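You operate a simulated robot arm through the tools that you are given. There is no shell and no other tool. Be economical: measure what you need, move in short steps, check, and stop when the job is done.

The job below is to be done with a simulated two-armed robot. You get a single attempt, and the scene is never put back.

## Task
Fit the white disc into the empty hole of the purple dot head.
Fine: Shut the cover and lock its turn knob again; the head stays off.

Only the result counts: the job must be done as asked and must still hold three seconds after the hand-in. Knocking over, shifting, dropping, spilling or breaking anything else fails it. A push-on lid holds only when it is set on centred and level and pressed home; a screw cap is set on level and turned clockwise until tight.

## Robot
Two 7-joint arms with two-finger parallel grippers on one trunk, on a base that drives. Base frame: it is fixed to the floor where the robot stands at the start and does not move with it; the origin is under the middle of the robot, x ahead of it, y to its left, z up; the surface under the hand at the start is at about z = 790. Units: mm, degrees, N and s.
The left shoulder is at the start at [70, 177, 1195], the right one opposite. With the tool pointing down near the work surface each hand reaches from about 100 to 720 mm from the robot's upright axis, wherever it stands, measured 20 degrees to its own side. Places, roughly: blue hole in purple dot head [600, 100, 1100]; green hole in purple dot head [600, 100, 1100]; lens cover of purple dot head [600, 100, 1100]; switch on purple dot head [500, 0, 800]; white hole in purple dot head [600, 100, 1100]; yellow hole in purple dot head [600, 100, 1100]; yellow turn knob on purple dot head [500, 0, 1100]. Payload 3.43 kg a hand.
The TCP of each hand is the grasp point between the finger pads, 30 mm short of the fingertips. In the tool frame z runs along the fingers and y along their closing line. Largest opening 94 mm; finger width 28, thickness 10; the body of the gripper, 50 by 96 mm, starts 55 mm behind the TCP.
Orientation is that of the tool frame in the base frame, as a unit quaternion [w, x, y, z]. With the fingers straight down and closing along the base's y, the tool's x points along the base's -x, its y along +y and its z along -z.

## Interface
- The arms move only by the tool arm_command. It takes "left_increments", "right_increments" or both (then of equal length, played together; a hand with none holds still); each is a list of rows, each a list of 7 numbers: the turn, a rotation vector about the base's x, y, z in degrees, then the shift along the base's x, y, z in cm, then the closure, from 0 (fully open) to 1 (shut). In form: [[wx, wy, wz, x, y, z, grip], ...]. A call has 1 to 8 rows; each row shifts and turns the commanded pose from where the row before left it. A row lasts 0.2 s, in which the tool goes at most 50 mm and 8.6 degrees; a call with a longer step from one row to the next is refused whole, and so is a gripper value outside its range. A pose out of reach is approached as far as the arm can. The call stops where the force on the tool passes 90 N (or 10 N more than at its start, if that is more) or the arm is blocked; 0.2 s more then pass. The fingers move at their own pace (about 153 mm/s each) and stop on an object; they squeeze with about 27 N. The grip force told is the motor's: it shows also when the fingers shut on nothing. Time passes only in rows, and 0.2 s behind the last, so rows that do not move let the fingers close. The reply holds the time, the measured pose of the TCP, the force on the tool along the base axes, the opening and the grip force, in the units named above and with some noise, with the torque about the TCP (base axes, N m) and any sound that the robot's microphone picked up.
- Cameras (640 x 400 px; columns grow to the right, rows downward): "scene" is now at [136.3, 2.7, 1511.7]; the picture's right is [0.05, -1.00, 0.00], its down [-0.60, -0.03, -0.80] and it looks along [0.80, 0.04, -0.60] (base axes); focal length 214 px, centre (320, 200). "left" rides on the left gripper at [76, -14, -103] in its tool frame; the picture's right is [0.18, 0.98, 0.00], its down [-0.75, 0.14, -0.64] and it looks along [-0.63, 0.12, 0.77] (tool axes); focal length 243 px, centre (320, 200). "right" rides on the right gripper at [76, 14, -102] in its tool frame; the picture's right is [-0.18, 0.98, 0.00], its down [-0.75, -0.14, -0.64] and it looks along [-0.63, -0.12, 0.77] (tool axes); focal length 243 px, centre (320, 200). There is no depth. A picture from a camera that has moved, and an enlarged one, comes with that camera's place and axes in the base frame and with its lens.
- get_image(camera): a new picture of that camera. No time passes.
- move_column(by): slides the trunk up (or, below 0, down) by that many mm; the arms and the scene camera ride with it, the base frame stays. It gives what a move gives, with no picture.
- steer(legs): drives the robot by 1 to 6 legs, each [ahead, turn to the left] in mm and degrees, along the robot's own axes; the way and the turn of a leg run together, so that a leg with both is an arc; at most 1500 mm and 180 degrees a leg. The arms and the cameras ride along, it lands a little off, and it stops where it bumps. It gives what a move gives.
- head_to(pan, tilt): turns the head with the scene camera to pan (to the left, within 86 degrees either way) and tilt (down, from -29 to 69), counted from straight ahead of the robot. It gives what a move gives.
- inspect(camera, box): a new picture of the part [left, top, right, bottom] of that camera's present view, enlarged. No time passes.
- close_job(): hands the job in; it is judged then, once.

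Go step by step. Nothing tells you exact positions but the pictures and the camera data: compare them with the known pose of the tool, close in by small moves and look again before you grip or let go. The budget is 120 turns and 92 pictures, counting those below and the enlarged ones. Unless the task says otherwise, let go and move clear before handing in, and close with one line.

The tools are called after "Emit:" by a JSON object that holds its "op" and its "data". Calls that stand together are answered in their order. arm_command: Moves the arms, as the interface text tells. Its arguments: {"type":"object","properties":{"left_increments":{"type":"array","items":{"type":"array","items":{"type":"number"}}},"right_increments":{"type":"array","items":{"type":"array","items":{"type":"number"}}}},"required":[]} The other tools are called the same way: move_column (by) slides the trunk up or down; steer (legs) drives the base; head_to (pan, tilt) turns the head that bears the scene camera; get_image (camera) takes a picture; inspect (camera, box) takes an enlarged picture of a part of a camera's view; close_job () hands the job in.

At the start:

```text
time: 0.0
left_position: [458.0, 173.0, 1435.2]
left_tool_rot: [0.001, 0.0, 1.0, 0.0]
left_wrist_force: [-0.4, 0.4, 0.0]
left_torque: [-0.02, 0.0, 0.01]
left_width: 93.8
left_finger_force: 0.0
right_position: [520.7, -292.1, 1394.4]
right_tool_rot: [0.0, 0.0, 1.0, 0.0]
right_wrist_force: [0.3, 0.4, -0.2]
right_torque: [0.0, 0.0, 0.03]
right_width: 93.8
right_finger_force: 0.1
trunk travel left (down, up): [-775.0, 65.0]
robot x, y, heading: [-1.6, -0.5, 0.1]
head pan, tilt: [2.7, 36.6]
```

scene: 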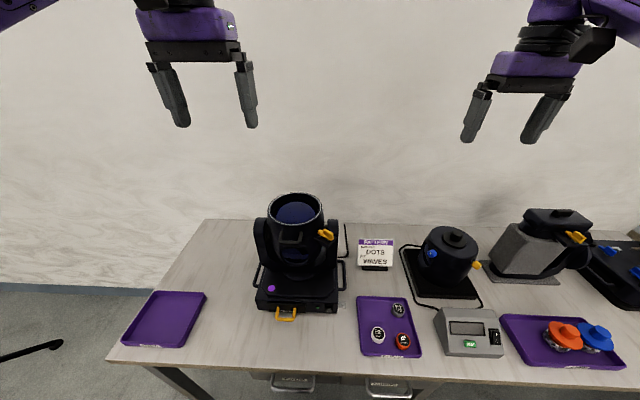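
right: 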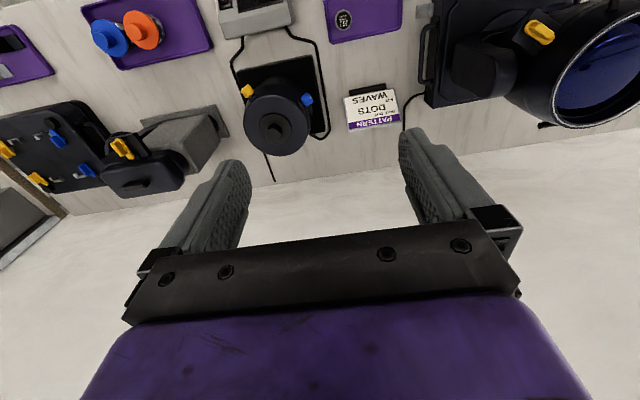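
left: 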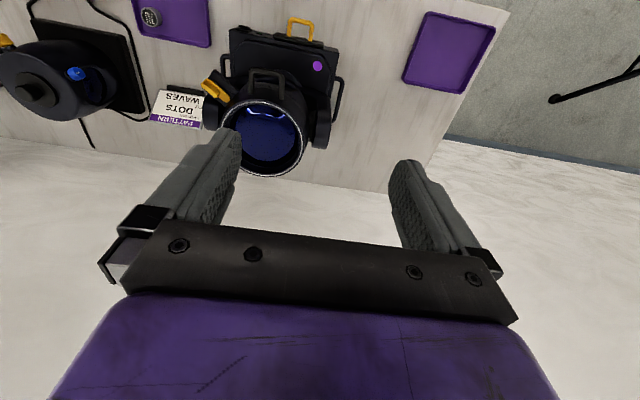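

I see a moving-head lamp with a purple dot, a tray with three small discs, and other heads. I'll take a closer look at the lamp and at the tray first.

Emit:
{"op": "inspect", "data": {"camera": "scene", "box": [240, 180, 360, 330]}}

Emit:
{"op": "inspect", "data": {"camera": "scene", "box": [340, 220, 520, 370]}}

Emit:
{"op": "inspect", "data": {"camera": "left", "box": [120, 0, 360, 190]}}

```text
2.67 times, centred on (300, 255) of scene
camera zoom: at [136.3, 2.7, 1511.7], right [0.05, -1.0, 0.0], down [-0.6, -0.03, -0.8], along [0.8, 0.04, -0.6], focal length 572 px, centre (373, 53)
```

zoom: 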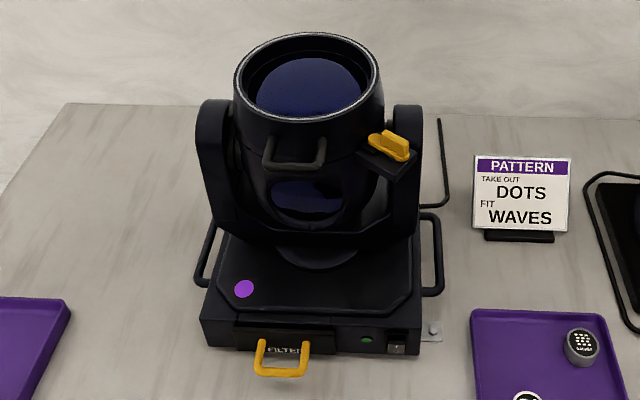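

```text
2.67 times, centred on (430, 295) of scene
camera zoom: at [136.3, 2.7, 1511.7], right [0.05, -1.0, 0.0], down [-0.6, -0.03, -0.8], along [0.8, 0.04, -0.6], focal length 572 px, centre (27, -53)
```

zoom: 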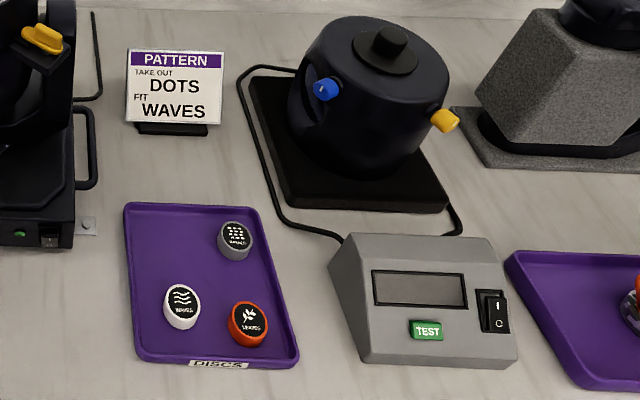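

```text
2.11 times, centred on (240, 95) of left
camera zoom: at [380.9, 158.2, 1537.9], right [-0.18, 0.98, 0.0], down [0.75, 0.14, 0.64], along [0.63, 0.12, -0.77], focal length 511 px, centre (488, 421)
```

zoom: 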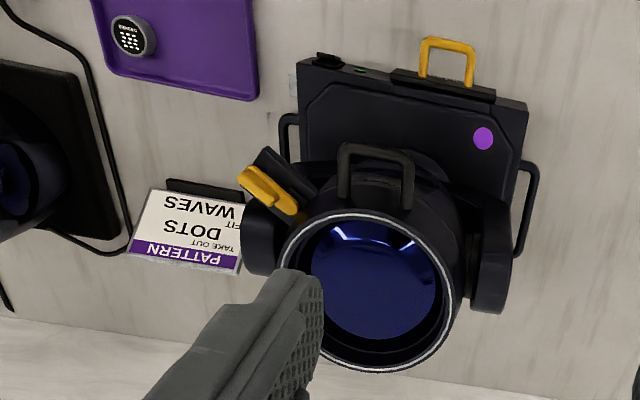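

The sign says WAVES goes in, and the white disc carries waves. I'll zoom on the knob, the handle and the switch.

Emit:
{"op": "inspect", "data": {"camera": "scene", "box": [280, 190, 350, 240]}}

Emit:
{"op": "inspect", "data": {"camera": "scene", "box": [250, 275, 350, 330]}}

Emit:
{"op": "inspect", "data": {"camera": "left", "box": [190, 50, 350, 190]}}

```text
8.00 times, centred on (315, 215) of scene
camera zoom: at [136.3, 2.7, 1511.7], right [0.05, -1.0, 0.0], down [-0.6, -0.03, -0.8], along [0.8, 0.04, -0.6], focal length 1716 px, centre (360, 80)
```

zoom: 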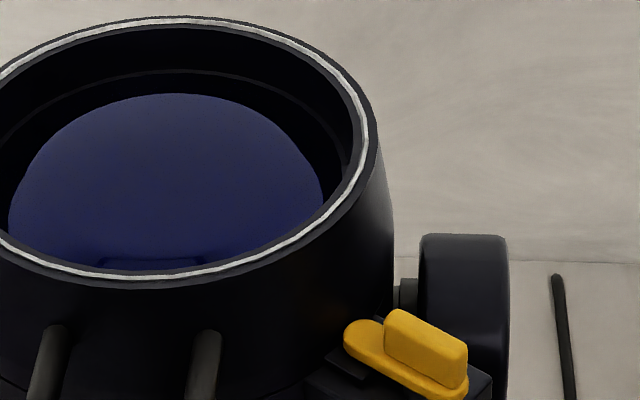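

```text
6.40 times, centred on (300, 302) of scene
camera zoom: at [136.3, 2.7, 1511.7], right [0.05, -1.0, 0.0], down [-0.6, -0.03, -0.8], along [0.8, 0.04, -0.6], focal length 1373 px, centre (448, -456)
```

zoom: 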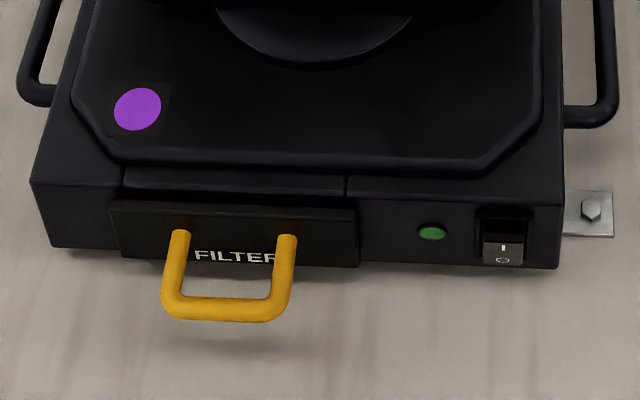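

```text
2.86 times, centred on (270, 120) of left
camera zoom: at [380.9, 158.2, 1537.9], right [-0.18, 0.98, 0.0], down [0.75, 0.14, 0.64], along [0.63, 0.12, -0.77], focal length 693 px, centre (463, 429)
```

zoom: 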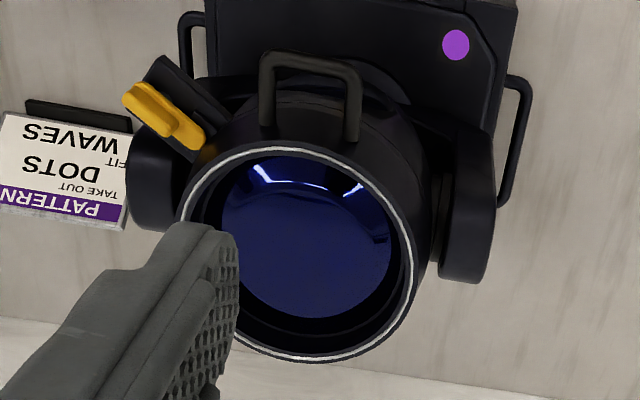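

The head is off (switch at O). The knob sits near (537, 6, 1094), the ring centre near (591, 94, 1140) and the handle bar near (481, 92, 1130). I'll bring the right hand's camera near the knob, with the left hand moved aside.

Emit:
{"op": "arm_command", "data": {"right_increments": [[0, 0, 0, -1.45, 4.05, -1.85, 0], [0, 0, 0, -1.45, 4.05, -1.85, 0], [0, 0, 0, -1.45, 4.05, -1.85, 0], [0, 0, 0, -1.45, 4.05, -1.85, 0], [0, 0, 0, -1.45, 4.05, -1.85, 0], [0, 0, 0, -1.45, 4.05, -1.85, 0], [0, 0, 0, -1.45, 4.05, -1.85, 0], [0, 0, 0, -1.45, 4.05, -1.85, 0]], "left_increments": [[0, 0, 0, 0, 2, 0, 0], [0, 0, 0, 0, 2, 0, 0], [0, 0, 0, 0, 2, 0, 0], [0, 0, 0, 0, 2, 0, 0], [0, 0, 0, 0, 2, 0, 0], [0, 0, 0, 0, 2, 0, 0], [0, 0, 0, 0, 0, 0, 0], [0, 0, 0, 0, 0, 0, 0]]}}

Emit:
{"op": "get_image", "data": {"camera": "right"}}

```text
time: 1.8
left_position: [454.7, 295.7, 1435.3]
left_tool_rot: [0.002, 0.0, 1.0, -0.001]
left_wrist_force: [-0.7, 1.5, 0.4]
left_torque: [-0.02, 0.01, -0.01]
left_width: 94.1
left_finger_force: 0.1
right_position: [443.0, 27.2, 1274.4]
right_tool_rot: [-0.001, 0.002, 1.0, 0.012]
right_wrist_force: [-0.2, 0.0, 0.3]
right_torque: [-0.02, -0.01, 0.01]
right_width: 93.7
right_finger_force: 0.1
right hand out of reach, approached as far as the arm can: row 6, 7, 8
trunk travel left (down, up): [-775.0, 65.0]
robot x, y, heading: [0.1, -1.1, -0.0]
head pan, tilt: [2.7, 36.6]
```

```text
82 pictures are left
camera right: at [367.9, 38.5, 1375.3], right [0.19, 0.98, 0.02], down [0.75, -0.16, 0.64], along [0.63, -0.1, -0.77], focal length 243 px, centre (320, 200)
```

right: 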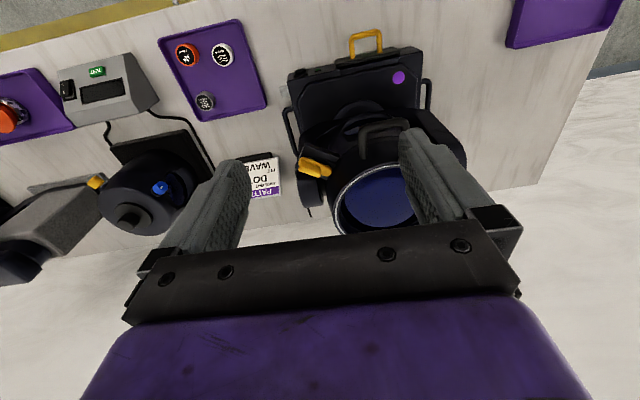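

The knob is in view between the fingers. I'll zoom in on it.

Emit:
{"op": "inspect", "data": {"camera": "right", "box": [270, 90, 410, 240]}}

```text
2.67 times, centred on (340, 165) of right
camera zoom: at [367.9, 38.5, 1375.3], right [0.19, 0.98, 0.02], down [0.75, -0.16, 0.64], along [0.63, -0.1, -0.77], focal length 647 px, centre (267, 293)
```

zoom: 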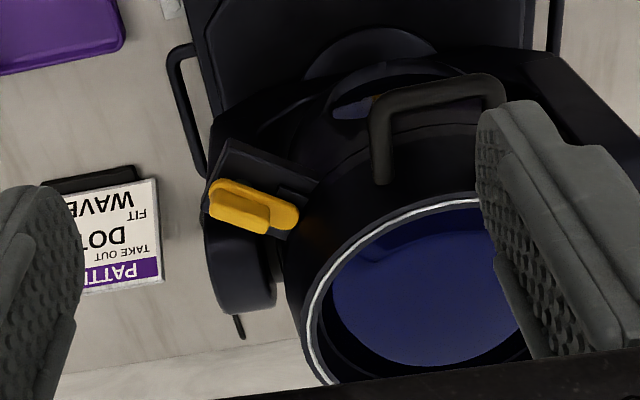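

The knob wing's top is near (532, 0, 1110), pointing radially at about 59° (locked). I'll hover the right hand over it, yawed 60° and half closed.

Emit:
{"op": "arm_command", "data": {"right_increments": [[0, 0, 7.5, 1.11, -0.34, -0.9, 0.3], [0, 0, 7.5, 1.11, -0.34, -0.9, 0.5], [0, 0, 7.5, 1.11, -0.34, -0.9, 0.5], [0, 0, 7.5, 1.11, -0.34, -0.9, 0.5], [0, 0, 7.5, 1.11, -0.34, -0.9, 0.5], [0, 0, 7.5, 1.11, -0.34, -0.9, 0.5], [0, 0, 7.5, 1.11, -0.34, -0.9, 0.5], [0, 0, 7.5, 1.11, -0.34, -0.9, 0.5]]}}

Emit:
{"op": "get_image", "data": {"camera": "right"}}

Emit:
{"op": "inspect", "data": {"camera": "scene", "box": [240, 120, 400, 270]}}

```text
time: 3.6
left_position: [457.6, 292.2, 1435.8]
left_tool_rot: [0.001, 0.001, 1.0, 0.001]
left_wrist_force: [0.7, -0.8, 0.2]
left_torque: [0.0, -0.03, 0.0]
left_width: 94.1
left_finger_force: 0.0
right_position: [532.1, 3.5, 1192.9]
right_tool_rot: [-0.001, -0.5, 0.866, 0.0]
right_wrist_force: [-0.1, 0.1, 0.0]
right_torque: [0.03, 0.01, -0.01]
right_width: 46.7
right_finger_force: 0.1
trunk travel left (down, up): [-775.0, 65.0]
robot x, y, heading: [1.1, 0.8, -0.1]
head pan, tilt: [2.7, 36.6]
```

```text
80 pictures are left
camera right: at [482.6, -57.3, 1295.2], right [-0.76, 0.65, 0.0], down [0.5, 0.58, 0.64], along [0.42, 0.49, -0.77], focal length 243 px, centre (320, 200)
```

right: 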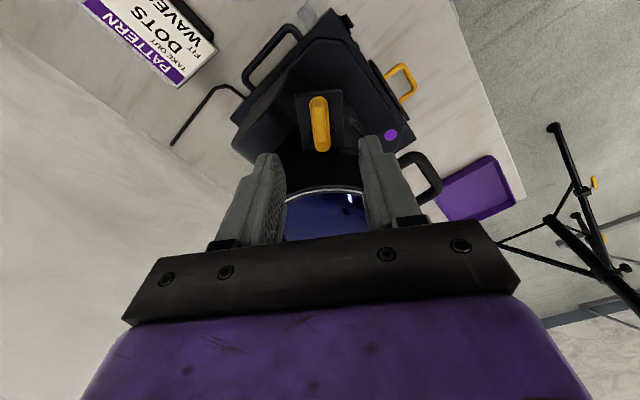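

```text
2.67 times, centred on (320, 195) of scene
camera zoom: at [137.6, 2.5, 1511.6], right [0.05, -1.0, 0.0], down [-0.6, -0.03, -0.8], along [0.8, 0.04, -0.6], focal length 572 px, centre (320, 213)
```

zoom: 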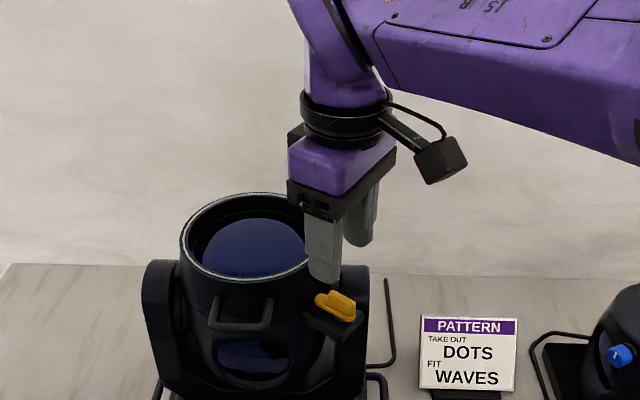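

The orientation looks well aligned. One zoom from the hand camera will confirm the offset.

Emit:
{"op": "inspect", "data": {"camera": "right", "box": [250, 80, 410, 230]}}

```text
2.67 times, centred on (330, 155) of right
camera zoom: at [482.6, -57.3, 1295.2], right [-0.76, 0.65, 0.0], down [0.5, 0.58, 0.64], along [0.42, 0.49, -0.77], focal length 647 px, centre (293, 320)
```

zoom: 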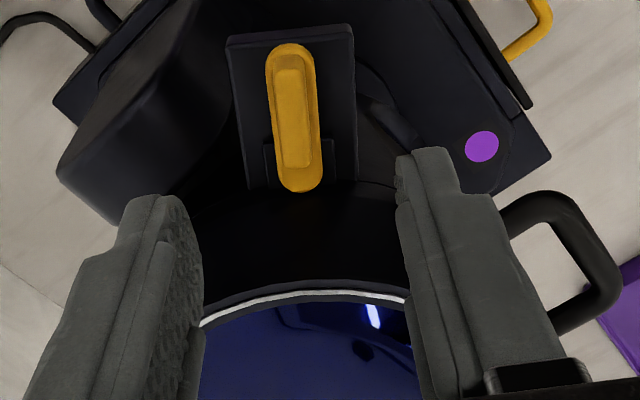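

The wing is at about (532, 1) and points at about 54°. I'll yaw −6°, go down to TCP z ≈ 1131 and close.

Emit:
{"op": "arm_command", "data": {"right_increments": [[0, 0, -6, 0.0, -0.2, -2.0, 0.5], [0, 0, 0, 0, 0, -2.2, 0.5], [0, 0, 0, 0, 0, -2.0, 0.5], [0, 0, 0, 0, 0, 0, 0.5]]}}

Emit:
{"op": "get_image", "data": {"camera": "right"}}

Emit:
{"op": "inspect", "data": {"camera": "scene", "box": [290, 180, 370, 250]}}

```text
time: 4.6
left_position: [456.8, 293.8, 1435.7]
left_tool_rot: [0.001, 0.0, 1.0, -0.001]
left_wrist_force: [-0.9, 0.1, -0.8]
left_torque: [-0.01, -0.01, -0.01]
left_width: 93.9
left_finger_force: 0.0
right_position: [531.0, 1.6, 1133.0]
right_tool_rot: [0.001, -0.454, 0.891, 0.0]
right_wrist_force: [0.1, -0.2, 0.8]
right_torque: [0.01, 0.03, -0.01]
right_width: 46.8
right_finger_force: 0.1
trunk travel left (down, up): [-775.0, 65.0]
robot x, y, heading: [-1.2, 3.2, -0.3]
head pan, tilt: [2.7, 36.6]
```

```text
77 pictures are left
camera right: at [474.8, -51.9, 1232.9], right [-0.69, 0.73, 0.0], down [0.56, 0.53, 0.64], along [0.47, 0.44, -0.77], focal length 243 px, centre (320, 200)
```

right: 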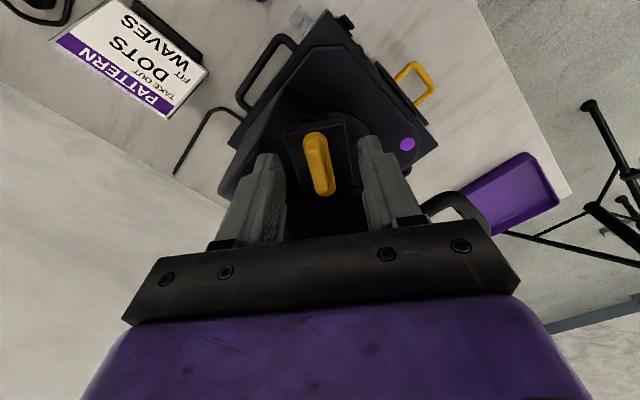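

```text
5.71 times, centred on (330, 215) of scene
camera zoom: at [136.1, 2.9, 1511.7], right [0.05, -1.0, 0.0], down [-0.6, -0.03, -0.8], along [0.8, 0.04, -0.6], focal length 1226 px, centre (263, 114)
```

zoom: 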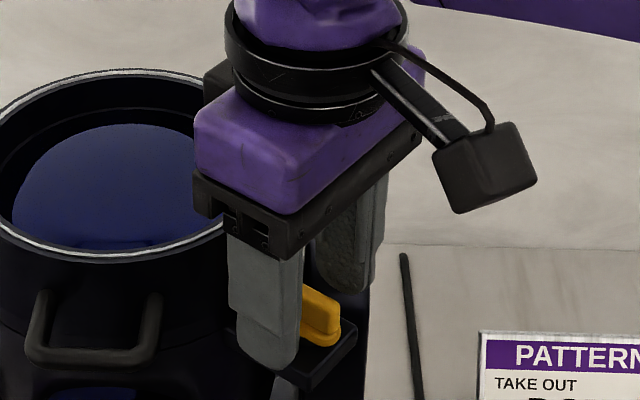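

The wing lies between the fingers, so I'll close on it.

Emit:
{"op": "arm_command", "data": {"right_increments": [[0, 0, 0, 0, 0, -0.2, 1], [0, 0, 0, 0, 0, 0, 1], [0, 0, 0, 0, 0, 0, 1]]}}

Emit:
{"op": "get_image", "data": {"camera": "right"}}

```text
time: 5.4
left_position: [456.8, 292.1, 1435.8]
left_tool_rot: [0.002, 0.0, 1.0, 0.0]
left_wrist_force: [-0.1, 0.8, -0.9]
left_torque: [-0.01, 0.01, -0.01]
left_width: 93.7
left_finger_force: 0.1
right_position: [532.7, 2.1, 1131.2]
right_tool_rot: [0.002, -0.453, 0.892, -0.001]
right_wrist_force: [5.3, -1.6, 14.4]
right_torque: [-0.68, 0.24, 0.01]
right_width: 14.8
right_finger_force: 44.8
trunk travel left (down, up): [-775.0, 65.0]
robot x, y, heading: [-0.7, -0.0, -0.0]
head pan, tilt: [2.7, 36.6]
```

```text
75 pictures are left
camera right: at [475.3, -52.6, 1232.1], right [-0.69, 0.73, 0.0], down [0.56, 0.53, 0.64], along [0.47, 0.44, -0.77], focal length 243 px, centre (320, 200)
```

right: 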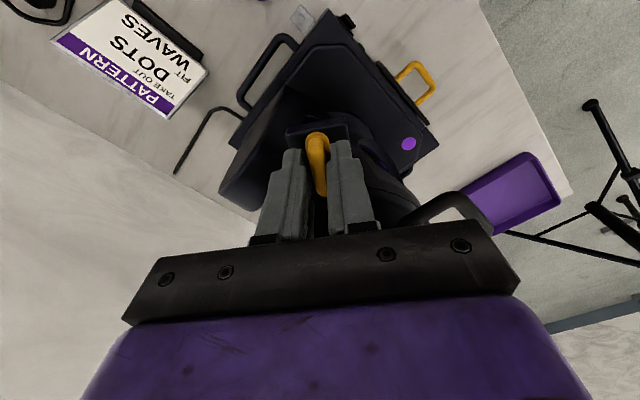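

I have the wing (14.8 mm wide). I'll try a small turn to find the free direction.

Emit:
{"op": "arm_command", "data": {"right_increments": [[0, 0, 0, 0, 0, 0.1, 1], [0, 0, -6, 0, 0, 0, 1], [0, 0, -6, 0, 0, 0, 1], [0, 0, 0, 0, 0, 0, 1]]}}

```text
time: 6.4
left_position: [458.1, 292.8, 1435.7]
left_tool_rot: [0.0, 0.001, 1.0, 0.0]
left_wrist_force: [1.1, -0.4, 0.0]
left_torque: [-0.02, 0.02, 0.04]
left_width: 93.9
left_finger_force: 0.1
right_position: [531.3, 2.5, 1130.5]
right_tool_rot: [-0.001, -0.358, 0.934, -0.001]
right_wrist_force: [4.3, 0.1, 0.5]
right_torque: [0.89, -1.15, 0.04]
right_width: 15.0
right_finger_force: 45.1
trunk travel left (down, up): [-775.0, 65.0]
robot x, y, heading: [2.7, -0.1, 0.2]
head pan, tilt: [2.7, 36.6]
```

It turned 12° with almost no torque about z. I'll check that the knob really moved.

Emit:
{"op": "inspect", "data": {"camera": "right", "box": [240, 80, 400, 230]}}

Emit:
{"op": "inspect", "data": {"camera": "scene", "box": [290, 180, 370, 250]}}

```text
2.67 times, centred on (320, 155) of right
camera zoom: at [466.1, -39.6, 1232.4], right [-0.52, 0.85, 0.0], down [0.66, 0.4, 0.64], along [0.55, 0.33, -0.77], focal length 647 px, centre (320, 320)
```

zoom: 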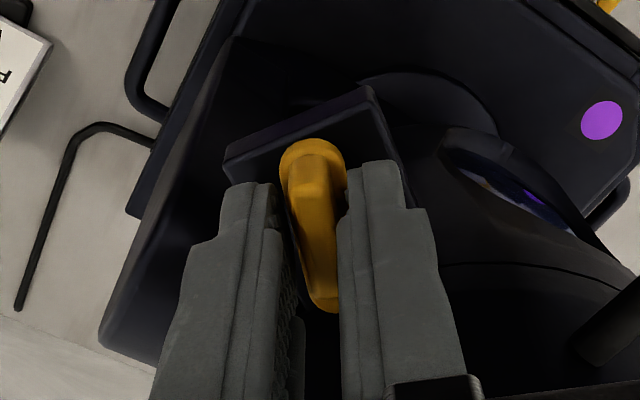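

```text
5.71 times, centred on (330, 215) of scene
camera zoom: at [137.1, 2.7, 1511.5], right [0.05, -1.0, 0.0], down [-0.6, -0.03, -0.8], along [0.8, 0.04, -0.6], focal length 1226 px, centre (263, 114)
```

zoom: 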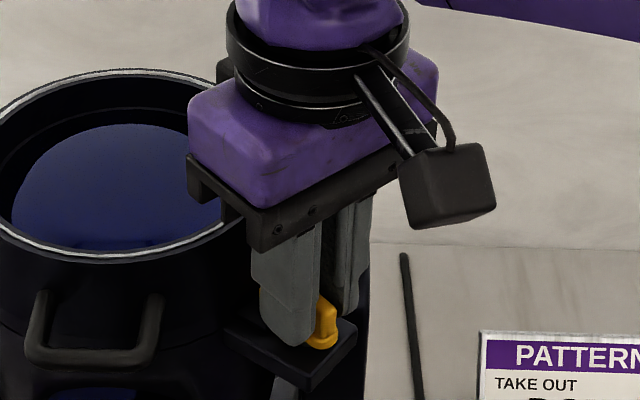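

The knob turns with the hand, so I'll continue clockwise.

Emit:
{"op": "arm_command", "data": {"right_increments": [[0, 0, -8, 0, 0, 0, 1], [0, 0, -8, 0, 0, 0, 1], [0, 0, -8, 0, 0, 0, 1], [0, 0, -8, 0, 0, 0, 1], [0, 0, -8, 0, 0, 0, 1], [0, 0, -8, 0, 0, 0, 1], [0, 0, 0, 0, 0, 0, 1]]}}

Emit:
{"op": "inspect", "data": {"camera": "right", "box": [220, 60, 420, 240]}}

```text
time: 8.2
left_position: [456.5, 292.7, 1435.3]
left_tool_rot: [0.002, 0.0, 1.0, -0.001]
left_wrist_force: [-0.2, -0.5, 0.1]
left_torque: [0.01, -0.04, 0.0]
left_width: 94.2
left_finger_force: 0.0
right_position: [585.8, -46.1, 1187.1]
right_tool_rot: [-0.007, 0.073, 0.997, 0.031]
right_wrist_force: [-0.1, 0.1, 1.1]
right_torque: [0.04, -0.04, -0.03]
right_width: 0.2
right_finger_force: 32.9
right hand out of reach, approached as far as the arm can: row 5, 6
trunk travel left (down, up): [-775.0, 65.0]
robot x, y, heading: [-1.0, 2.1, -0.2]
head pan, tilt: [2.7, 36.6]
stopped in row 7 (right hand): the arm was blocked; the commanded pose is now the measured one
```

```text
2.22 times, centred on (320, 150) of right
camera zoom: at [513.8, -29.2, 1290.9], right [0.33, 0.94, 0.06], down [0.73, -0.29, 0.62], along [0.6, -0.16, -0.78], focal length 539 px, centre (320, 311)
```

zoom: 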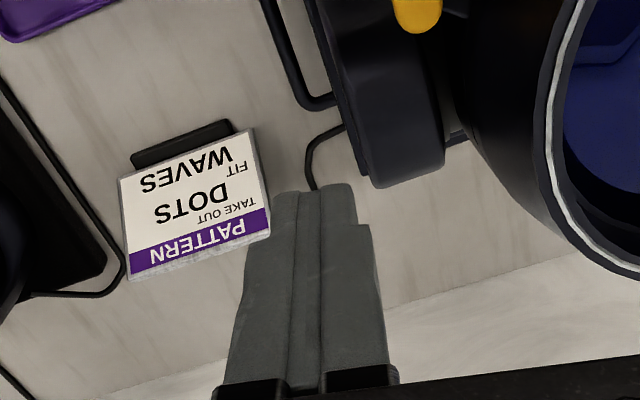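

The arm hit its reach limit while turning and slipped off the knob. I'll check the lamp's state.

Emit:
{"op": "inspect", "data": {"camera": "scene", "box": [240, 170, 400, 290]}}

```text
3.33 times, centred on (320, 230) of scene
camera zoom: at [135.2, 2.6, 1511.8], right [0.05, -1.0, 0.0], down [-0.6, -0.03, -0.8], along [0.8, 0.04, -0.6], focal length 715 px, centre (320, 100)
```

zoom: 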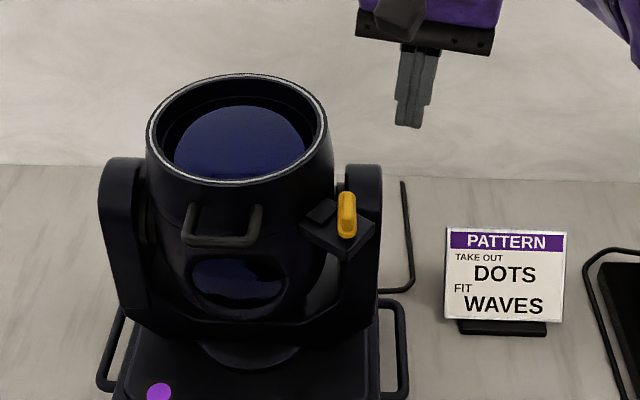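

The knob turned about 45° and is now off the tongue, but the right arm lacks range here. I'll raise the hand and turn the base 20° left so that the work sits in the right arm's comfortable zone.

Emit:
{"op": "arm_command", "data": {"right_increments": [[0, 0, 0, -1, -1, 4, 0.5], [0, 0, 0, -1, -1, 4, 0.5], [0, 0, 0, -1, -1, 4, 0.5], [0, 0, 0, -1, -1, 4, 0.5]]}}

Emit:
{"op": "steer", "data": {"legs": [[0, 20]]}}

Emit:
{"op": "get_image", "data": {"camera": "scene"}}

```text
time: 9.2
left_position: [456.8, 294.7, 1436.7]
left_tool_rot: [0.001, 0.0, 1.0, -0.001]
left_wrist_force: [0.4, 0.0, 0.1]
left_torque: [-0.02, 0.0, 0.01]
left_width: 93.9
left_finger_force: 0.1
right_position: [543.6, -84.6, 1345.9]
right_tool_rot: [-0.007, 0.072, 0.997, 0.03]
right_wrist_force: [0.0, 0.2, -1.1]
right_torque: [-0.04, 0.02, 0.01]
right_width: 47.2
right_finger_force: 0.1
trunk travel left (down, up): [-775.0, 65.0]
robot x, y, heading: [1.0, -1.3, -0.0]
head pan, tilt: [2.7, 36.6]
```

```text
time: 10.7
left_position: [334.1, 428.1, 1435.5]
left_tool_rot: [0.001, -0.17, 0.985, 0.001]
left_wrist_force: [-0.2, 0.6, -0.3]
left_torque: [-0.01, -0.05, 0.02]
left_width: 93.8
left_finger_force: 0.1
right_position: [543.0, 100.6, 1345.4]
right_tool_rot: [-0.012, -0.099, 0.995, 0.028]
right_wrist_force: [0.1, -0.4, -0.1]
right_torque: [0.01, 0.02, -0.05]
right_width: 47.1
right_finger_force: 0.0
trunk travel left (down, up): [-775.0, 65.0]
robot x, y, heading: [0.6, 0.7, 19.7]
head pan, tilt: [2.7, 36.6]
```

```text
70 pictures are left
camera scene: at [128.0, 46.9, 1511.7], right [0.38, -0.93, 0.0], down [-0.55, -0.22, -0.8], along [0.74, 0.3, -0.6], focal length 214 px, centre (320, 200)
```

scene: 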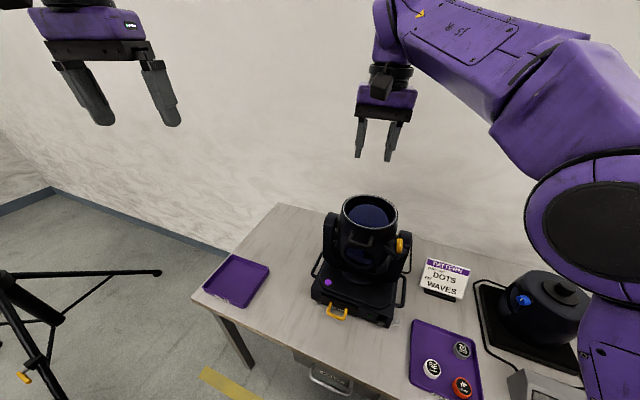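

Nothing was bumped. I'll level the right hand and hover it over the knob.

Emit:
{"op": "arm_command", "data": {"right_increments": [[-3, -1.7, 0, 0, -3.0, -2, 0.5], [0, 0, -1, -0.3, -2.5, -4, 0.5], [0, 0, -1, -0.3, -2.5, -4, 0.5], [0, 0, -1, -0.3, -2.0, -4, 0.5]]}}

Emit:
{"op": "inspect", "data": {"camera": "right", "box": [220, 60, 420, 240]}}

Emit:
{"op": "inspect", "data": {"camera": "scene", "box": [330, 180, 430, 280]}}

```text
time: 11.7
left_position: [333.5, 428.9, 1435.5]
left_tool_rot: [0.0, -0.171, 0.985, 0.001]
left_wrist_force: [1.3, 0.6, -0.1]
left_torque: [0.0, 0.0, 0.02]
left_width: 93.8
left_finger_force: 0.1
right_position: [534.3, -0.0, 1205.2]
right_tool_rot: [0.0, -0.072, 0.997, 0.0]
right_wrist_force: [0.2, -0.6, -0.3]
right_torque: [0.04, 0.01, 0.0]
right_width: 46.9
right_finger_force: 0.0
trunk travel left (down, up): [-775.0, 65.0]
robot x, y, heading: [0.6, 3.2, 19.7]
head pan, tilt: [2.7, 36.6]
```

```text
2.22 times, centred on (320, 150) of right
camera zoom: at [456.6, 2.3, 1306.6], right [0.04, 1.0, 0.0], down [0.77, -0.03, 0.64], along [0.64, -0.03, -0.77], focal length 539 px, centre (320, 311)
```

zoom: 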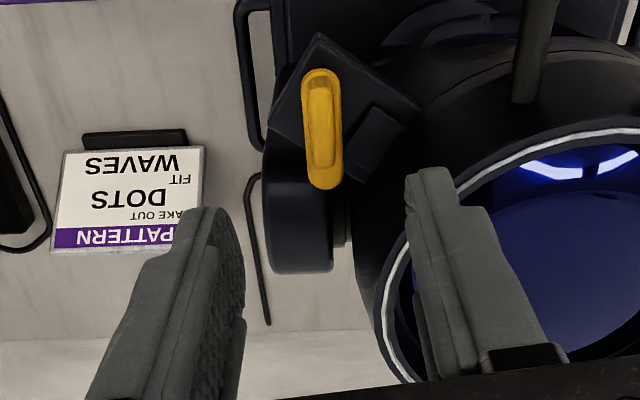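

```text
4.00 times, centred on (380, 230) of scene
camera zoom: at [127.7, 47.7, 1511.7], right [0.38, -0.93, 0.0], down [-0.55, -0.23, -0.8], along [0.74, 0.3, -0.6], focal length 858 px, centre (80, 80)
```

zoom: 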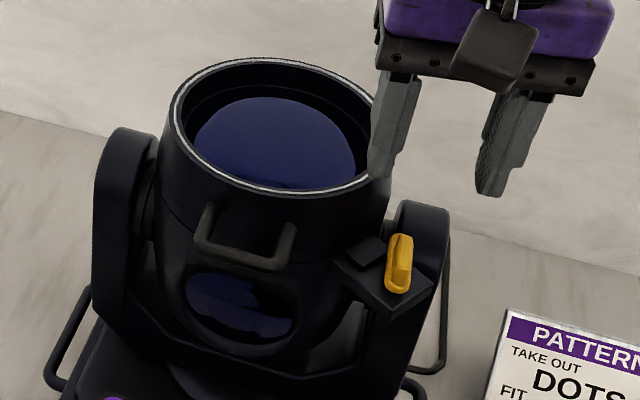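

The knob now points about along x (turned roughly 52°). I'll grip it again and turn the rest.

Emit:
{"op": "arm_command", "data": {"right_increments": [[0, 0, -6, -0.2, 0, -2.4, 0.5], [0, 0, 0, 0, 0, -2.5, 0.5], [0, 0, 0, 0, 0, -2.4, 0.5], [0, 0, 0, 0, 0, 0, 1], [0, 0, 0, 0, 0, 0, 1], [0, 0, 0, 0, 0, 0, 1]]}}

Emit:
{"op": "arm_command", "data": {"right_increments": [[0, 0, -6, 0, 0, 0, 1], [0, 0, -6, 0, 0, 0, 1], [0, 0, -6, 0, 0, 0, 1], [0, 0, 0, 0, 0, 0, 1]]}}

```text
time: 13.1
left_position: [332.2, 429.3, 1435.5]
left_tool_rot: [0.001, -0.17, 0.985, 0.0]
left_wrist_force: [-0.8, 0.0, -0.7]
left_torque: [0.04, 0.0, 0.03]
left_width: 93.8
left_finger_force: 0.2
right_position: [561.3, -25.8, 1172.2]
right_tool_rot: [-0.002, -0.023, 1.0, 0.0]
right_wrist_force: [-0.4, -0.5, 0.3]
right_torque: [-0.02, -0.01, 0.0]
right_width: 0.1
right_finger_force: 27.0
right hand out of reach, approached as far as the arm can: row 1, 2, 3
trunk travel left (down, up): [-775.0, 65.0]
robot x, y, heading: [1.1, -2.7, 19.4]
head pan, tilt: [2.7, 36.6]
```

```text
time: 14.1
left_position: [331.9, 429.6, 1435.2]
left_tool_rot: [0.001, -0.17, 0.985, 0.0]
left_wrist_force: [-0.1, -0.2, -0.7]
left_torque: [0.03, 0.01, 0.0]
left_width: 93.9
left_finger_force: 0.0
right_position: [601.9, -66.0, 1238.8]
right_tool_rot: [-0.003, 0.134, 0.991, -0.003]
right_wrist_force: [0.5, 0.1, 0.3]
right_torque: [0.01, 0.01, 0.01]
right_width: 0.0
right_finger_force: 26.7
right hand out of reach, approached as far as the arm can: row 1, 2, 3
trunk travel left (down, up): [-775.0, 65.0]
robot x, y, heading: [-2.6, -3.3, 19.6]
head pan, tilt: [2.7, 36.6]
```

The arm is too folded here, since the poses drift outward. I'll raise the trunk and back off 100 mm to give it room.

Emit:
{"op": "move_column", "data": {"by": 60}}

Emit:
{"op": "steer", "data": {"legs": [[-110, 0]]}}

Emit:
{"op": "arm_command", "data": {"right_increments": [[0, 0, 5, 0, 0, 0, 0.5], [0, 0, 5, 0, 0, 0, 0.5], [0, 0, 5, 0, 0, 0, 0.5]]}}

```text
time: 15.1
left_position: [332.4, 429.1, 1495.0]
left_tool_rot: [0.001, -0.17, 0.985, 0.0]
left_wrist_force: [0.0, -0.1, -0.1]
left_torque: [-0.01, 0.01, 0.02]
left_width: 94.0
left_finger_force: 0.1
right_position: [602.0, -67.6, 1298.7]
right_tool_rot: [-0.004, 0.132, 0.991, -0.003]
right_wrist_force: [0.0, 0.4, 0.2]
right_torque: [-0.01, 0.02, 0.03]
right_width: 0.1
right_finger_force: 27.4
trunk travel left (down, up): [-835.0, 5.0]
robot x, y, heading: [-2.1, 2.5, 19.6]
head pan, tilt: [2.7, 36.6]
```

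```text
time: 16.2
left_position: [233.0, 394.2, 1493.9]
left_tool_rot: [0.0, -0.171, 0.985, 0.0]
left_wrist_force: [0.5, 0.4, -0.2]
left_torque: [0.0, 0.0, 0.01]
left_width: 94.2
left_finger_force: 0.1
right_position: [502.3, -102.9, 1297.5]
right_tool_rot: [-0.006, 0.132, 0.991, -0.004]
right_wrist_force: [0.7, 0.7, -0.7]
right_torque: [-0.01, -0.01, -0.02]
right_width: 0.0
right_finger_force: 27.1
trunk travel left (down, up): [-835.0, 5.0]
robot x, y, heading: [-99.9, -35.4, 19.4]
head pan, tilt: [2.7, 36.6]
```

```text
time: 17.1
left_position: [227.5, 393.1, 1497.9]
left_tool_rot: [0.002, -0.17, 0.985, 0.0]
left_wrist_force: [-0.7, 0.2, -1.3]
left_torque: [-0.01, -0.04, 0.0]
left_width: 94.1
left_finger_force: 0.0
right_position: [498.1, -104.2, 1299.6]
right_tool_rot: [-0.003, 0.001, 1.0, -0.003]
right_wrist_force: [-0.2, -0.3, 1.0]
right_torque: [0.03, -0.03, 0.01]
right_width: 47.2
right_finger_force: 0.0
trunk travel left (down, up): [-835.0, 5.0]
robot x, y, heading: [-104.3, -37.3, 19.9]
head pan, tilt: [2.7, 36.6]
```

Emit:
{"op": "arm_command", "data": {"right_increments": [[0, 0, 0, 1.1, 3.45, -3.1, 0.5], [0, 0, 0, 1.1, 3.45, -3.1, 0.5], [0, 0, 0, 1.1, 3.45, -3.1, 0.5], [0, 0, 0, 0, 0, 0, 0.5]]}}

Emit:
{"op": "inspect", "data": {"camera": "right", "box": [220, 60, 420, 240]}}

```text
time: 18.1
left_position: [229.5, 392.2, 1495.8]
left_tool_rot: [0.001, -0.171, 0.985, 0.001]
left_wrist_force: [-0.4, 0.1, -0.3]
left_torque: [0.02, -0.03, -0.01]
left_width: 94.0
left_finger_force: 0.2
right_position: [537.2, -2.7, 1210.1]
right_tool_rot: [-0.006, -0.001, 1.0, -0.004]
right_wrist_force: [0.2, -0.4, 0.4]
right_torque: [0.03, 0.0, -0.02]
right_width: 47.0
right_finger_force: 0.1
right hand out of reach, approached as far as the arm can: row 3
trunk travel left (down, up): [-835.0, 5.0]
robot x, y, heading: [-101.6, -39.1, 19.5]
head pan, tilt: [2.7, 36.6]
```

```text
2.22 times, centred on (320, 150) of right
camera zoom: at [462.4, 11.8, 1312.6], right [0.18, 0.98, -0.01], down [0.76, -0.13, 0.63], along [0.62, -0.12, -0.77], focal length 539 px, centre (320, 311)
```

zoom: 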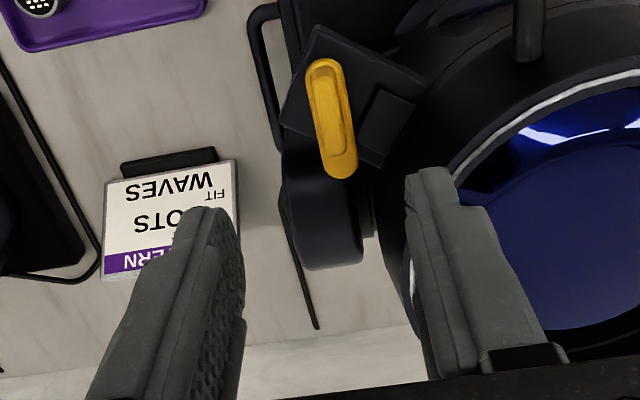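

I found the pattern: the right hand's yaw can't go below its azimuth, while the left hand is the mirror of that. I'll turn the base back to heading 0 and finish the knob with the left hand.

Emit:
{"op": "arm_command", "data": {"right_increments": [[0, 0, 2, 0, -2, 4, 0.5], [0, 0, 2, 0, -2, 4, 0.5], [0, 0, 2, 0, -2, 4, 0.5]]}}

Emit:
{"op": "steer", "data": {"legs": [[0, -20]]}}

Emit:
{"op": "arm_command", "data": {"left_increments": [[0, 0, -6, 2.5, -4, -1, 0.3], [0, 0, -6, 2.5, -4, -1, 0.5], [0, 0, -6, 2.5, -4, -1, 0.5], [0, 0, -2, 2.5, -4, -1, 0.5]], "right_increments": [[0, 0, 0, -1, -3, 1, 0.5], [0, 0, 0, -1, -3, 1, 0.5], [0, 0, 0, -1, -3, 1, 0.5], [0, 0, 0, 0, 0, 0, 0.5]]}}

```text
time: 18.9
left_position: [228.8, 392.0, 1496.8]
left_tool_rot: [0.001, -0.17, 0.985, 0.0]
left_wrist_force: [0.5, -0.4, -0.4]
left_torque: [-0.01, 0.01, -0.01]
left_width: 94.2
left_finger_force: 0.0
right_position: [535.4, -60.7, 1329.3]
right_tool_rot: [-0.004, -0.05, 0.999, -0.003]
right_wrist_force: [-0.1, 1.3, 0.1]
right_torque: [0.03, -0.02, 0.0]
right_width: 47.1
right_finger_force: 0.1
trunk travel left (down, up): [-835.0, 5.0]
robot x, y, heading: [-104.0, -36.9, 19.7]
head pan, tilt: [2.7, 36.6]
```

```text
time: 20.3
left_position: [356.6, 254.8, 1494.9]
left_tool_rot: [0.001, 0.004, 1.0, -0.001]
left_wrist_force: [0.1, 0.3, -1.1]
left_torque: [0.01, -0.02, 0.04]
left_width: 93.9
left_finger_force: 0.0
right_position: [488.9, -276.0, 1329.5]
right_tool_rot: [-0.004, 0.124, 0.992, -0.003]
right_wrist_force: [0.3, -0.1, -0.2]
right_torque: [-0.05, 0.0, 0.04]
right_width: 47.2
right_finger_force: 0.0
trunk travel left (down, up): [-835.0, 5.0]
robot x, y, heading: [-101.7, -39.3, -0.5]
head pan, tilt: [2.7, 36.6]
```

```text
time: 21.3
left_position: [445.4, 101.4, 1455.8]
left_tool_rot: [0.0, 0.175, 0.985, -0.001]
left_wrist_force: [0.6, 0.6, -0.2]
left_torque: [0.02, 0.01, 0.02]
left_width: 47.1
left_finger_force: 0.1
left hand out of reach, approached as far as the arm can: row 4
right_position: [461.6, -368.3, 1357.3]
right_tool_rot: [-0.004, 0.124, 0.992, -0.001]
right_wrist_force: [-0.1, -0.1, 0.4]
right_torque: [0.04, 0.01, -0.01]
right_width: 47.4
right_finger_force: 0.1
trunk travel left (down, up): [-835.0, 5.0]
robot x, y, heading: [-101.9, -36.6, -0.2]
head pan, tilt: [2.7, 36.6]
```

Emit:
{"op": "arm_command", "data": {"left_increments": [[0, 0, 2, 1.43, -1.68, -4.15, 0.5], [0, 0, 2, 1.43, -1.68, -4.15, 0.5], [0, 0, 2, 1.43, -1.68, -4.15, 0.5], [0, 0, 2, 1.43, -1.68, -4.15, 0.5], [0, 0, 2, 1.43, -1.68, -4.15, 0.5], [0, 0, 2, 1.43, -1.68, -4.15, 0.5]]}}

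Emit:
{"op": "inspect", "data": {"camera": "left", "box": [220, 60, 420, 240]}}

```text
time: 22.7
left_position: [529.0, 2.4, 1205.9]
left_tool_rot: [0.001, 0.074, 0.997, 0.0]
left_wrist_force: [0.8, 0.3, 0.3]
left_torque: [-0.03, 0.0, -0.03]
left_width: 47.3
left_finger_force: 0.0
right_position: [462.2, -366.9, 1356.9]
right_tool_rot: [-0.005, 0.125, 0.992, -0.003]
right_wrist_force: [0.5, 0.0, 0.3]
right_torque: [0.03, 0.04, -0.01]
right_width: 46.9
right_finger_force: 0.1
trunk travel left (down, up): [-835.0, 5.0]
robot x, y, heading: [-105.5, -38.6, -0.3]
head pan, tilt: [2.7, 36.6]
```

```text
2.22 times, centred on (320, 150) of left
camera zoom: at [452.0, -0.2, 1307.9], right [-0.04, 1.0, 0.0], down [0.77, 0.03, 0.64], along [0.64, 0.02, -0.77], focal length 539 px, centre (320, 311)
```

zoom: 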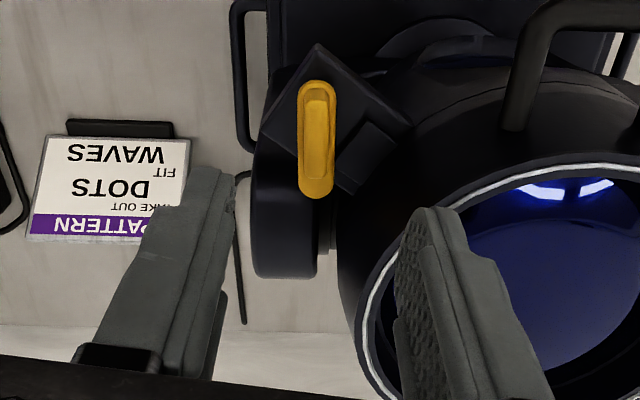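

The knob centre is at about (530, 0.5) with the wing near 1°. The left-hand finger must clear the tube, so I'll narrow the opening to about 27 mm, shift 7 mm toward the robot and descend.

Emit:
{"op": "arm_command", "data": {"left_increments": [[0, 0, 4, -0.3, -0.1, -1, 0.71], [0, 0, 3, -0.3, -0.1, -2, 0.71], [0, 0, 0, 0, 0, -2, 0.71], [0, 0, 0, 0, 0, 0, 0.71]]}}

Emit:
{"op": "inspect", "data": {"camera": "left", "box": [220, 60, 420, 240]}}

```text
time: 23.7
left_position: [523.3, 3.4, 1156.0]
left_tool_rot: [0.001, 0.014, 1.0, -0.001]
left_wrist_force: [0.2, 0.2, -0.8]
left_torque: [0.0, 0.01, 0.0]
left_width: 27.5
left_finger_force: 0.2
right_position: [460.4, -366.5, 1359.0]
right_tool_rot: [-0.004, 0.125, 0.992, -0.004]
right_wrist_force: [0.1, 0.6, -0.4]
right_torque: [0.06, -0.01, -0.01]
right_width: 47.2
right_finger_force: 0.1
trunk travel left (down, up): [-835.0, 5.0]
robot x, y, heading: [-102.0, -35.9, -0.3]
head pan, tilt: [2.7, 36.6]
```

```text
2.22 times, centred on (320, 150) of left
camera zoom: at [446.2, -9.6, 1258.9], right [-0.16, 0.99, 0.0], down [0.76, 0.12, 0.64], along [0.64, 0.1, -0.77], focal length 539 px, centre (320, 311)
```

zoom: 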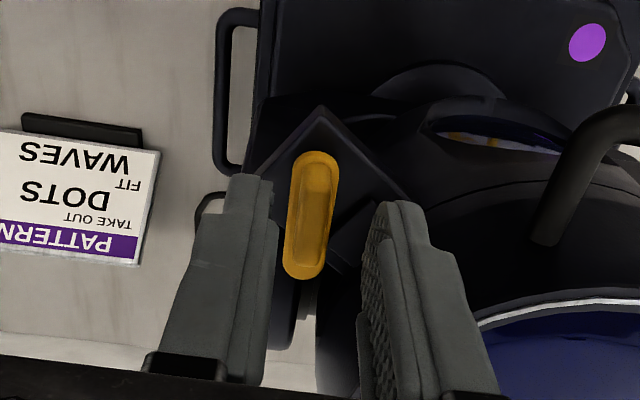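

Emit:
{"op": "arm_command", "data": {"left_increments": [[0, 0, 0, 0, -0.25, -1.2, 0.71], [0, 0, 0, 0, 0, -1.1, 0.71], [0, 0, 0, 0, 0, 0, 1], [0, 0, 0, 0, 0, 0, 1]]}}

```text
time: 24.7
left_position: [522.8, 1.6, 1133.6]
left_tool_rot: [0.0, 0.012, 1.0, 0.0]
left_wrist_force: [2.3, 5.8, 1.2]
left_torque: [0.27, -0.2, 0.01]
left_width: 8.8
left_finger_force: 42.4
right_position: [460.5, -364.4, 1358.5]
right_tool_rot: [-0.003, 0.125, 0.992, -0.003]
right_wrist_force: [0.0, 0.7, -0.4]
right_torque: [0.01, 0.01, 0.0]
right_width: 46.9
right_finger_force: 0.0
trunk travel left (down, up): [-835.0, 5.0]
robot x, y, heading: [-99.4, -32.9, -0.5]
head pan, tilt: [2.7, 36.6]
```

The wing is gripped (8.8 mm). I'll turn 36° more, arcing about the knob axis.

Emit:
{"op": "arm_command", "data": {"left_increments": [[0, 0, -6, 0.0, 0.07, 0, 1], [0, 0, -6, 0.01, 0.07, 0, 1], [0, 0, -6, 0.02, 0.07, 0, 1], [0, 0, -6, 0.03, 0.07, 0, 1], [0, 0, -6, 0.04, 0.06, 0, 1], [0, 0, -6, 0.04, 0.06, 0, 1]]}}

Emit:
{"op": "inspect", "data": {"camera": "left", "box": [220, 60, 420, 240]}}

```text
time: 26.1
left_position: [525.1, 5.4, 1132.6]
left_tool_rot: [0.002, 0.321, 0.947, -0.002]
left_wrist_force: [2.7, 11.8, 3.4]
left_torque: [0.4, -0.02, 1.08]
left_width: 9.5
left_finger_force: 42.8
right_position: [460.0, -362.6, 1358.6]
right_tool_rot: [-0.005, 0.124, 0.992, -0.004]
right_wrist_force: [0.7, 0.0, 0.1]
right_torque: [0.01, -0.03, 0.01]
right_width: 46.9
right_finger_force: 0.0
trunk travel left (down, up): [-835.0, 5.0]
robot x, y, heading: [-101.3, -33.7, -0.3]
head pan, tilt: [2.7, 36.6]
```

```text
2.22 times, centred on (320, 150) of left
camera zoom: at [455.7, 41.3, 1236.6], right [0.45, 0.89, 0.0], down [0.68, -0.34, 0.64], along [0.57, -0.29, -0.76], focal length 539 px, centre (320, 311)
```

zoom: 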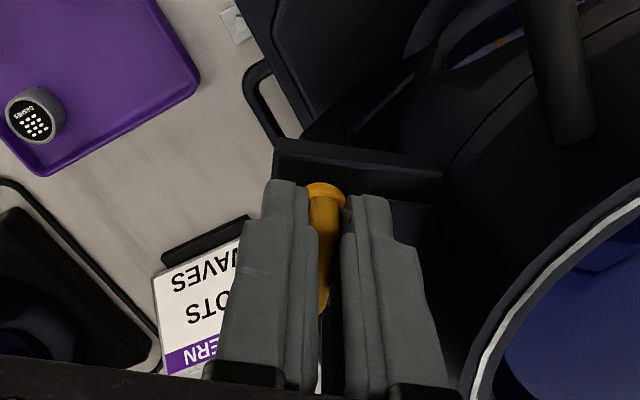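

I reached the end stop at about 90° (1.1 N m), so it is unlocked. I'll release gently and lift.

Emit:
{"op": "arm_command", "data": {"left_increments": [[0, 0, 0, 0, 0, 0, 0.75], [0, 0, 0, 0, 0, 0, 0.75], [0, 0, 0, 0, 0, 3, 0.75], [0, 0, 0, 0, 0, 4, 0.75], [0, 0, 0, -3, 3, 2, 0.5], [0, 0, 0, -3, 3, 2, 0.5]]}}

Emit:
{"op": "get_image", "data": {"camera": "scene"}}

Emit:
{"op": "get_image", "data": {"camera": "left"}}

```text
time: 27.5
left_position: [461.1, 63.5, 1246.1]
left_tool_rot: [0.001, 0.321, 0.947, -0.002]
left_wrist_force: [-1.0, -0.2, 0.4]
left_torque: [-0.01, 0.0, 0.02]
left_width: 47.3
left_finger_force: 0.0
right_position: [457.5, -362.2, 1361.8]
right_tool_rot: [-0.003, 0.125, 0.992, -0.003]
right_wrist_force: [-0.6, 0.0, -0.3]
right_torque: [-0.02, -0.02, 0.0]
right_width: 47.0
right_finger_force: 0.1
trunk travel left (down, up): [-835.0, 5.0]
robot x, y, heading: [-102.5, -37.2, -0.7]
head pan, tilt: [2.7, 36.6]
```

```text
63 pictures are left
camera scene: at [30.1, -32.4, 1572.0], right [0.04, -1.0, 0.0], down [-0.59, -0.02, -0.8], along [0.8, 0.03, -0.59], focal length 214 px, centre (320, 200)
```

scene: 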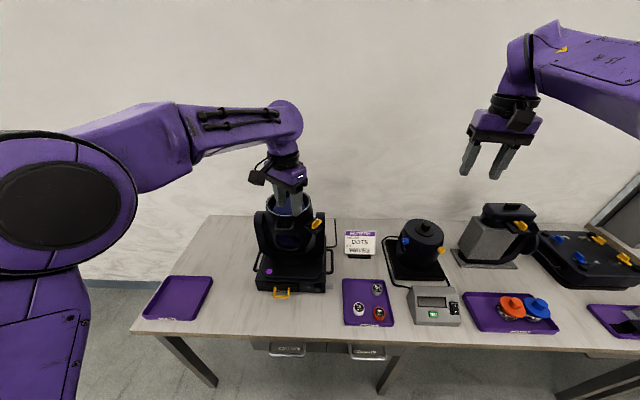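

```text
62 pictures are left
camera left: at [392.0, 99.4, 1349.3], right [0.45, 0.89, 0.0], down [0.68, -0.35, 0.64], along [0.57, -0.29, -0.76], focal length 243 px, centre (320, 200)
```

left: 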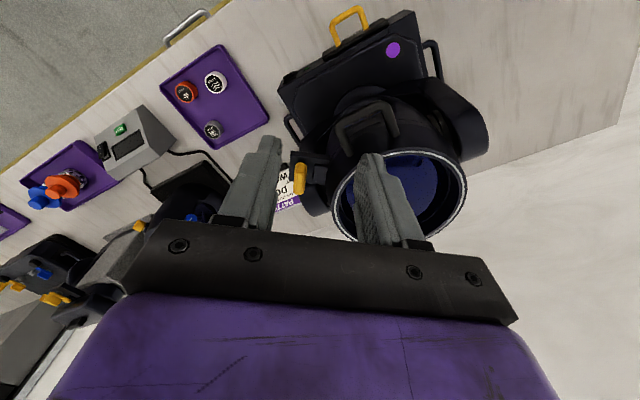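

The knob now lies tangential, i.e. unlocked. Next I'll measure the handle.

Emit:
{"op": "inspect", "data": {"camera": "left", "box": [290, 80, 450, 200]}}

Emit:
{"op": "inspect", "data": {"camera": "scene", "box": [245, 190, 345, 280]}}

```text
3.33 times, centred on (370, 140) of left
camera zoom: at [392.0, 99.4, 1349.3], right [0.45, 0.89, 0.0], down [0.68, -0.35, 0.64], along [0.57, -0.29, -0.76], focal length 809 px, centre (153, 400)
```

zoom: 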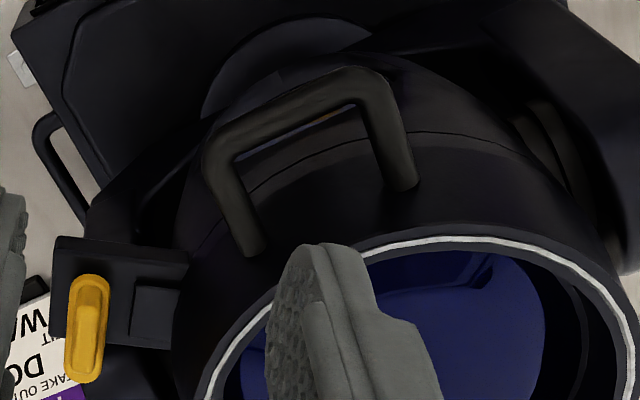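

```text
4.44 times, centred on (295, 235) of scene
camera zoom: at [30.1, -32.4, 1572.0], right [0.04, -1.0, 0.0], down [-0.59, -0.02, -0.8], along [0.8, 0.03, -0.59], focal length 953 px, centre (431, 44)
```

zoom: 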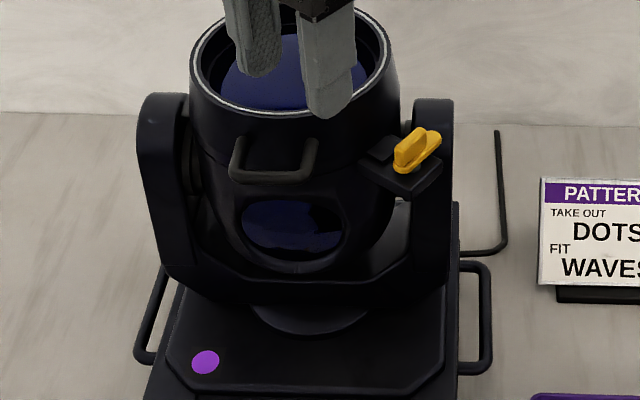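

The handle bar runs from y ≈ 73 to 117 at about x = 484, z = 1125. I'll drive forward 90 mm and bring the left hand over it with yaw −90 and a 26 mm opening.

Emit:
{"op": "steer", "data": {"legs": [[90, 0]]}}

Emit:
{"op": "arm_command", "data": {"left_increments": [[0, 0, -7.5, -1.0, 0.45, 0, 0.72], [0, 0, -7.5, -1.0, 0.45, 0, 0.72], [0, 0, -7.5, -1.0, 0.45, 0, 0.72], [0, 0, -7.5, -1.0, 0.45, 0, 0.72], [0, 0, -7.5, -1.0, 0.45, 0, 0.72], [0, 0, -7.5, -1.0, 0.45, 0, 0.72], [0, 0, -7.5, -0.8, 0.45, 0, 0.72]]}}

Emit:
{"op": "get_image", "data": {"camera": "left"}}

```text
time: 28.6
left_position: [537.2, 59.3, 1252.7]
left_tool_rot: [0.007, 0.322, 0.947, 0.001]
left_wrist_force: [-0.7, 0.2, 1.1]
left_torque: [-0.03, -0.11, 0.05]
left_width: 46.9
left_finger_force: 0.0
right_position: [531.3, -367.6, 1367.0]
right_tool_rot: [0.004, 0.124, 0.992, -0.001]
right_wrist_force: [-0.6, 0.1, 1.2]
right_torque: [0.01, -0.06, 0.0]
right_width: 47.0
right_finger_force: 0.0
trunk travel left (down, up): [-835.0, 5.0]
robot x, y, heading: [-16.8, -35.2, -0.8]
head pan, tilt: [2.7, 36.6]
```

```text
time: 30.2
left_position: [483.3, 93.6, 1246.5]
left_tool_rot: [0.002, 0.707, 0.707, -0.002]
left_wrist_force: [1.0, -0.4, -0.4]
left_torque: [-0.01, -0.01, -0.03]
left_width: 26.2
left_finger_force: 0.0
right_position: [546.4, -365.7, 1360.7]
right_tool_rot: [-0.003, 0.124, 0.992, -0.002]
right_wrist_force: [-0.3, 0.1, 0.2]
right_torque: [-0.01, -0.03, -0.03]
right_width: 46.9
right_finger_force: 0.0
trunk travel left (down, up): [-835.0, 5.0]
robot x, y, heading: [-17.3, -36.8, -0.5]
head pan, tilt: [2.7, 36.6]
```

```text
59 pictures are left
camera left: at [468.9, 169.4, 1349.2], right [0.98, 0.18, 0.0], down [0.14, -0.75, 0.65], along [0.12, -0.63, -0.76], focal length 243 px, centre (320, 200)
```

left: 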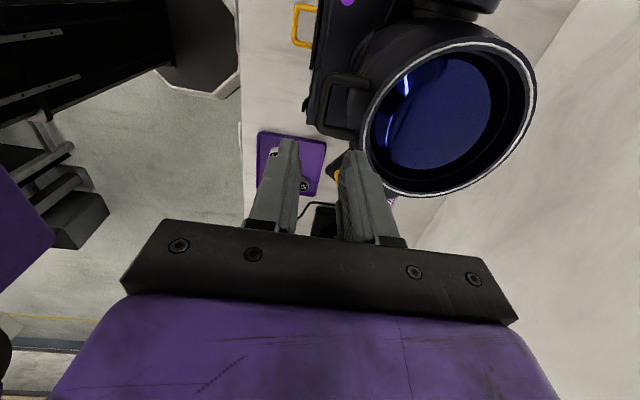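

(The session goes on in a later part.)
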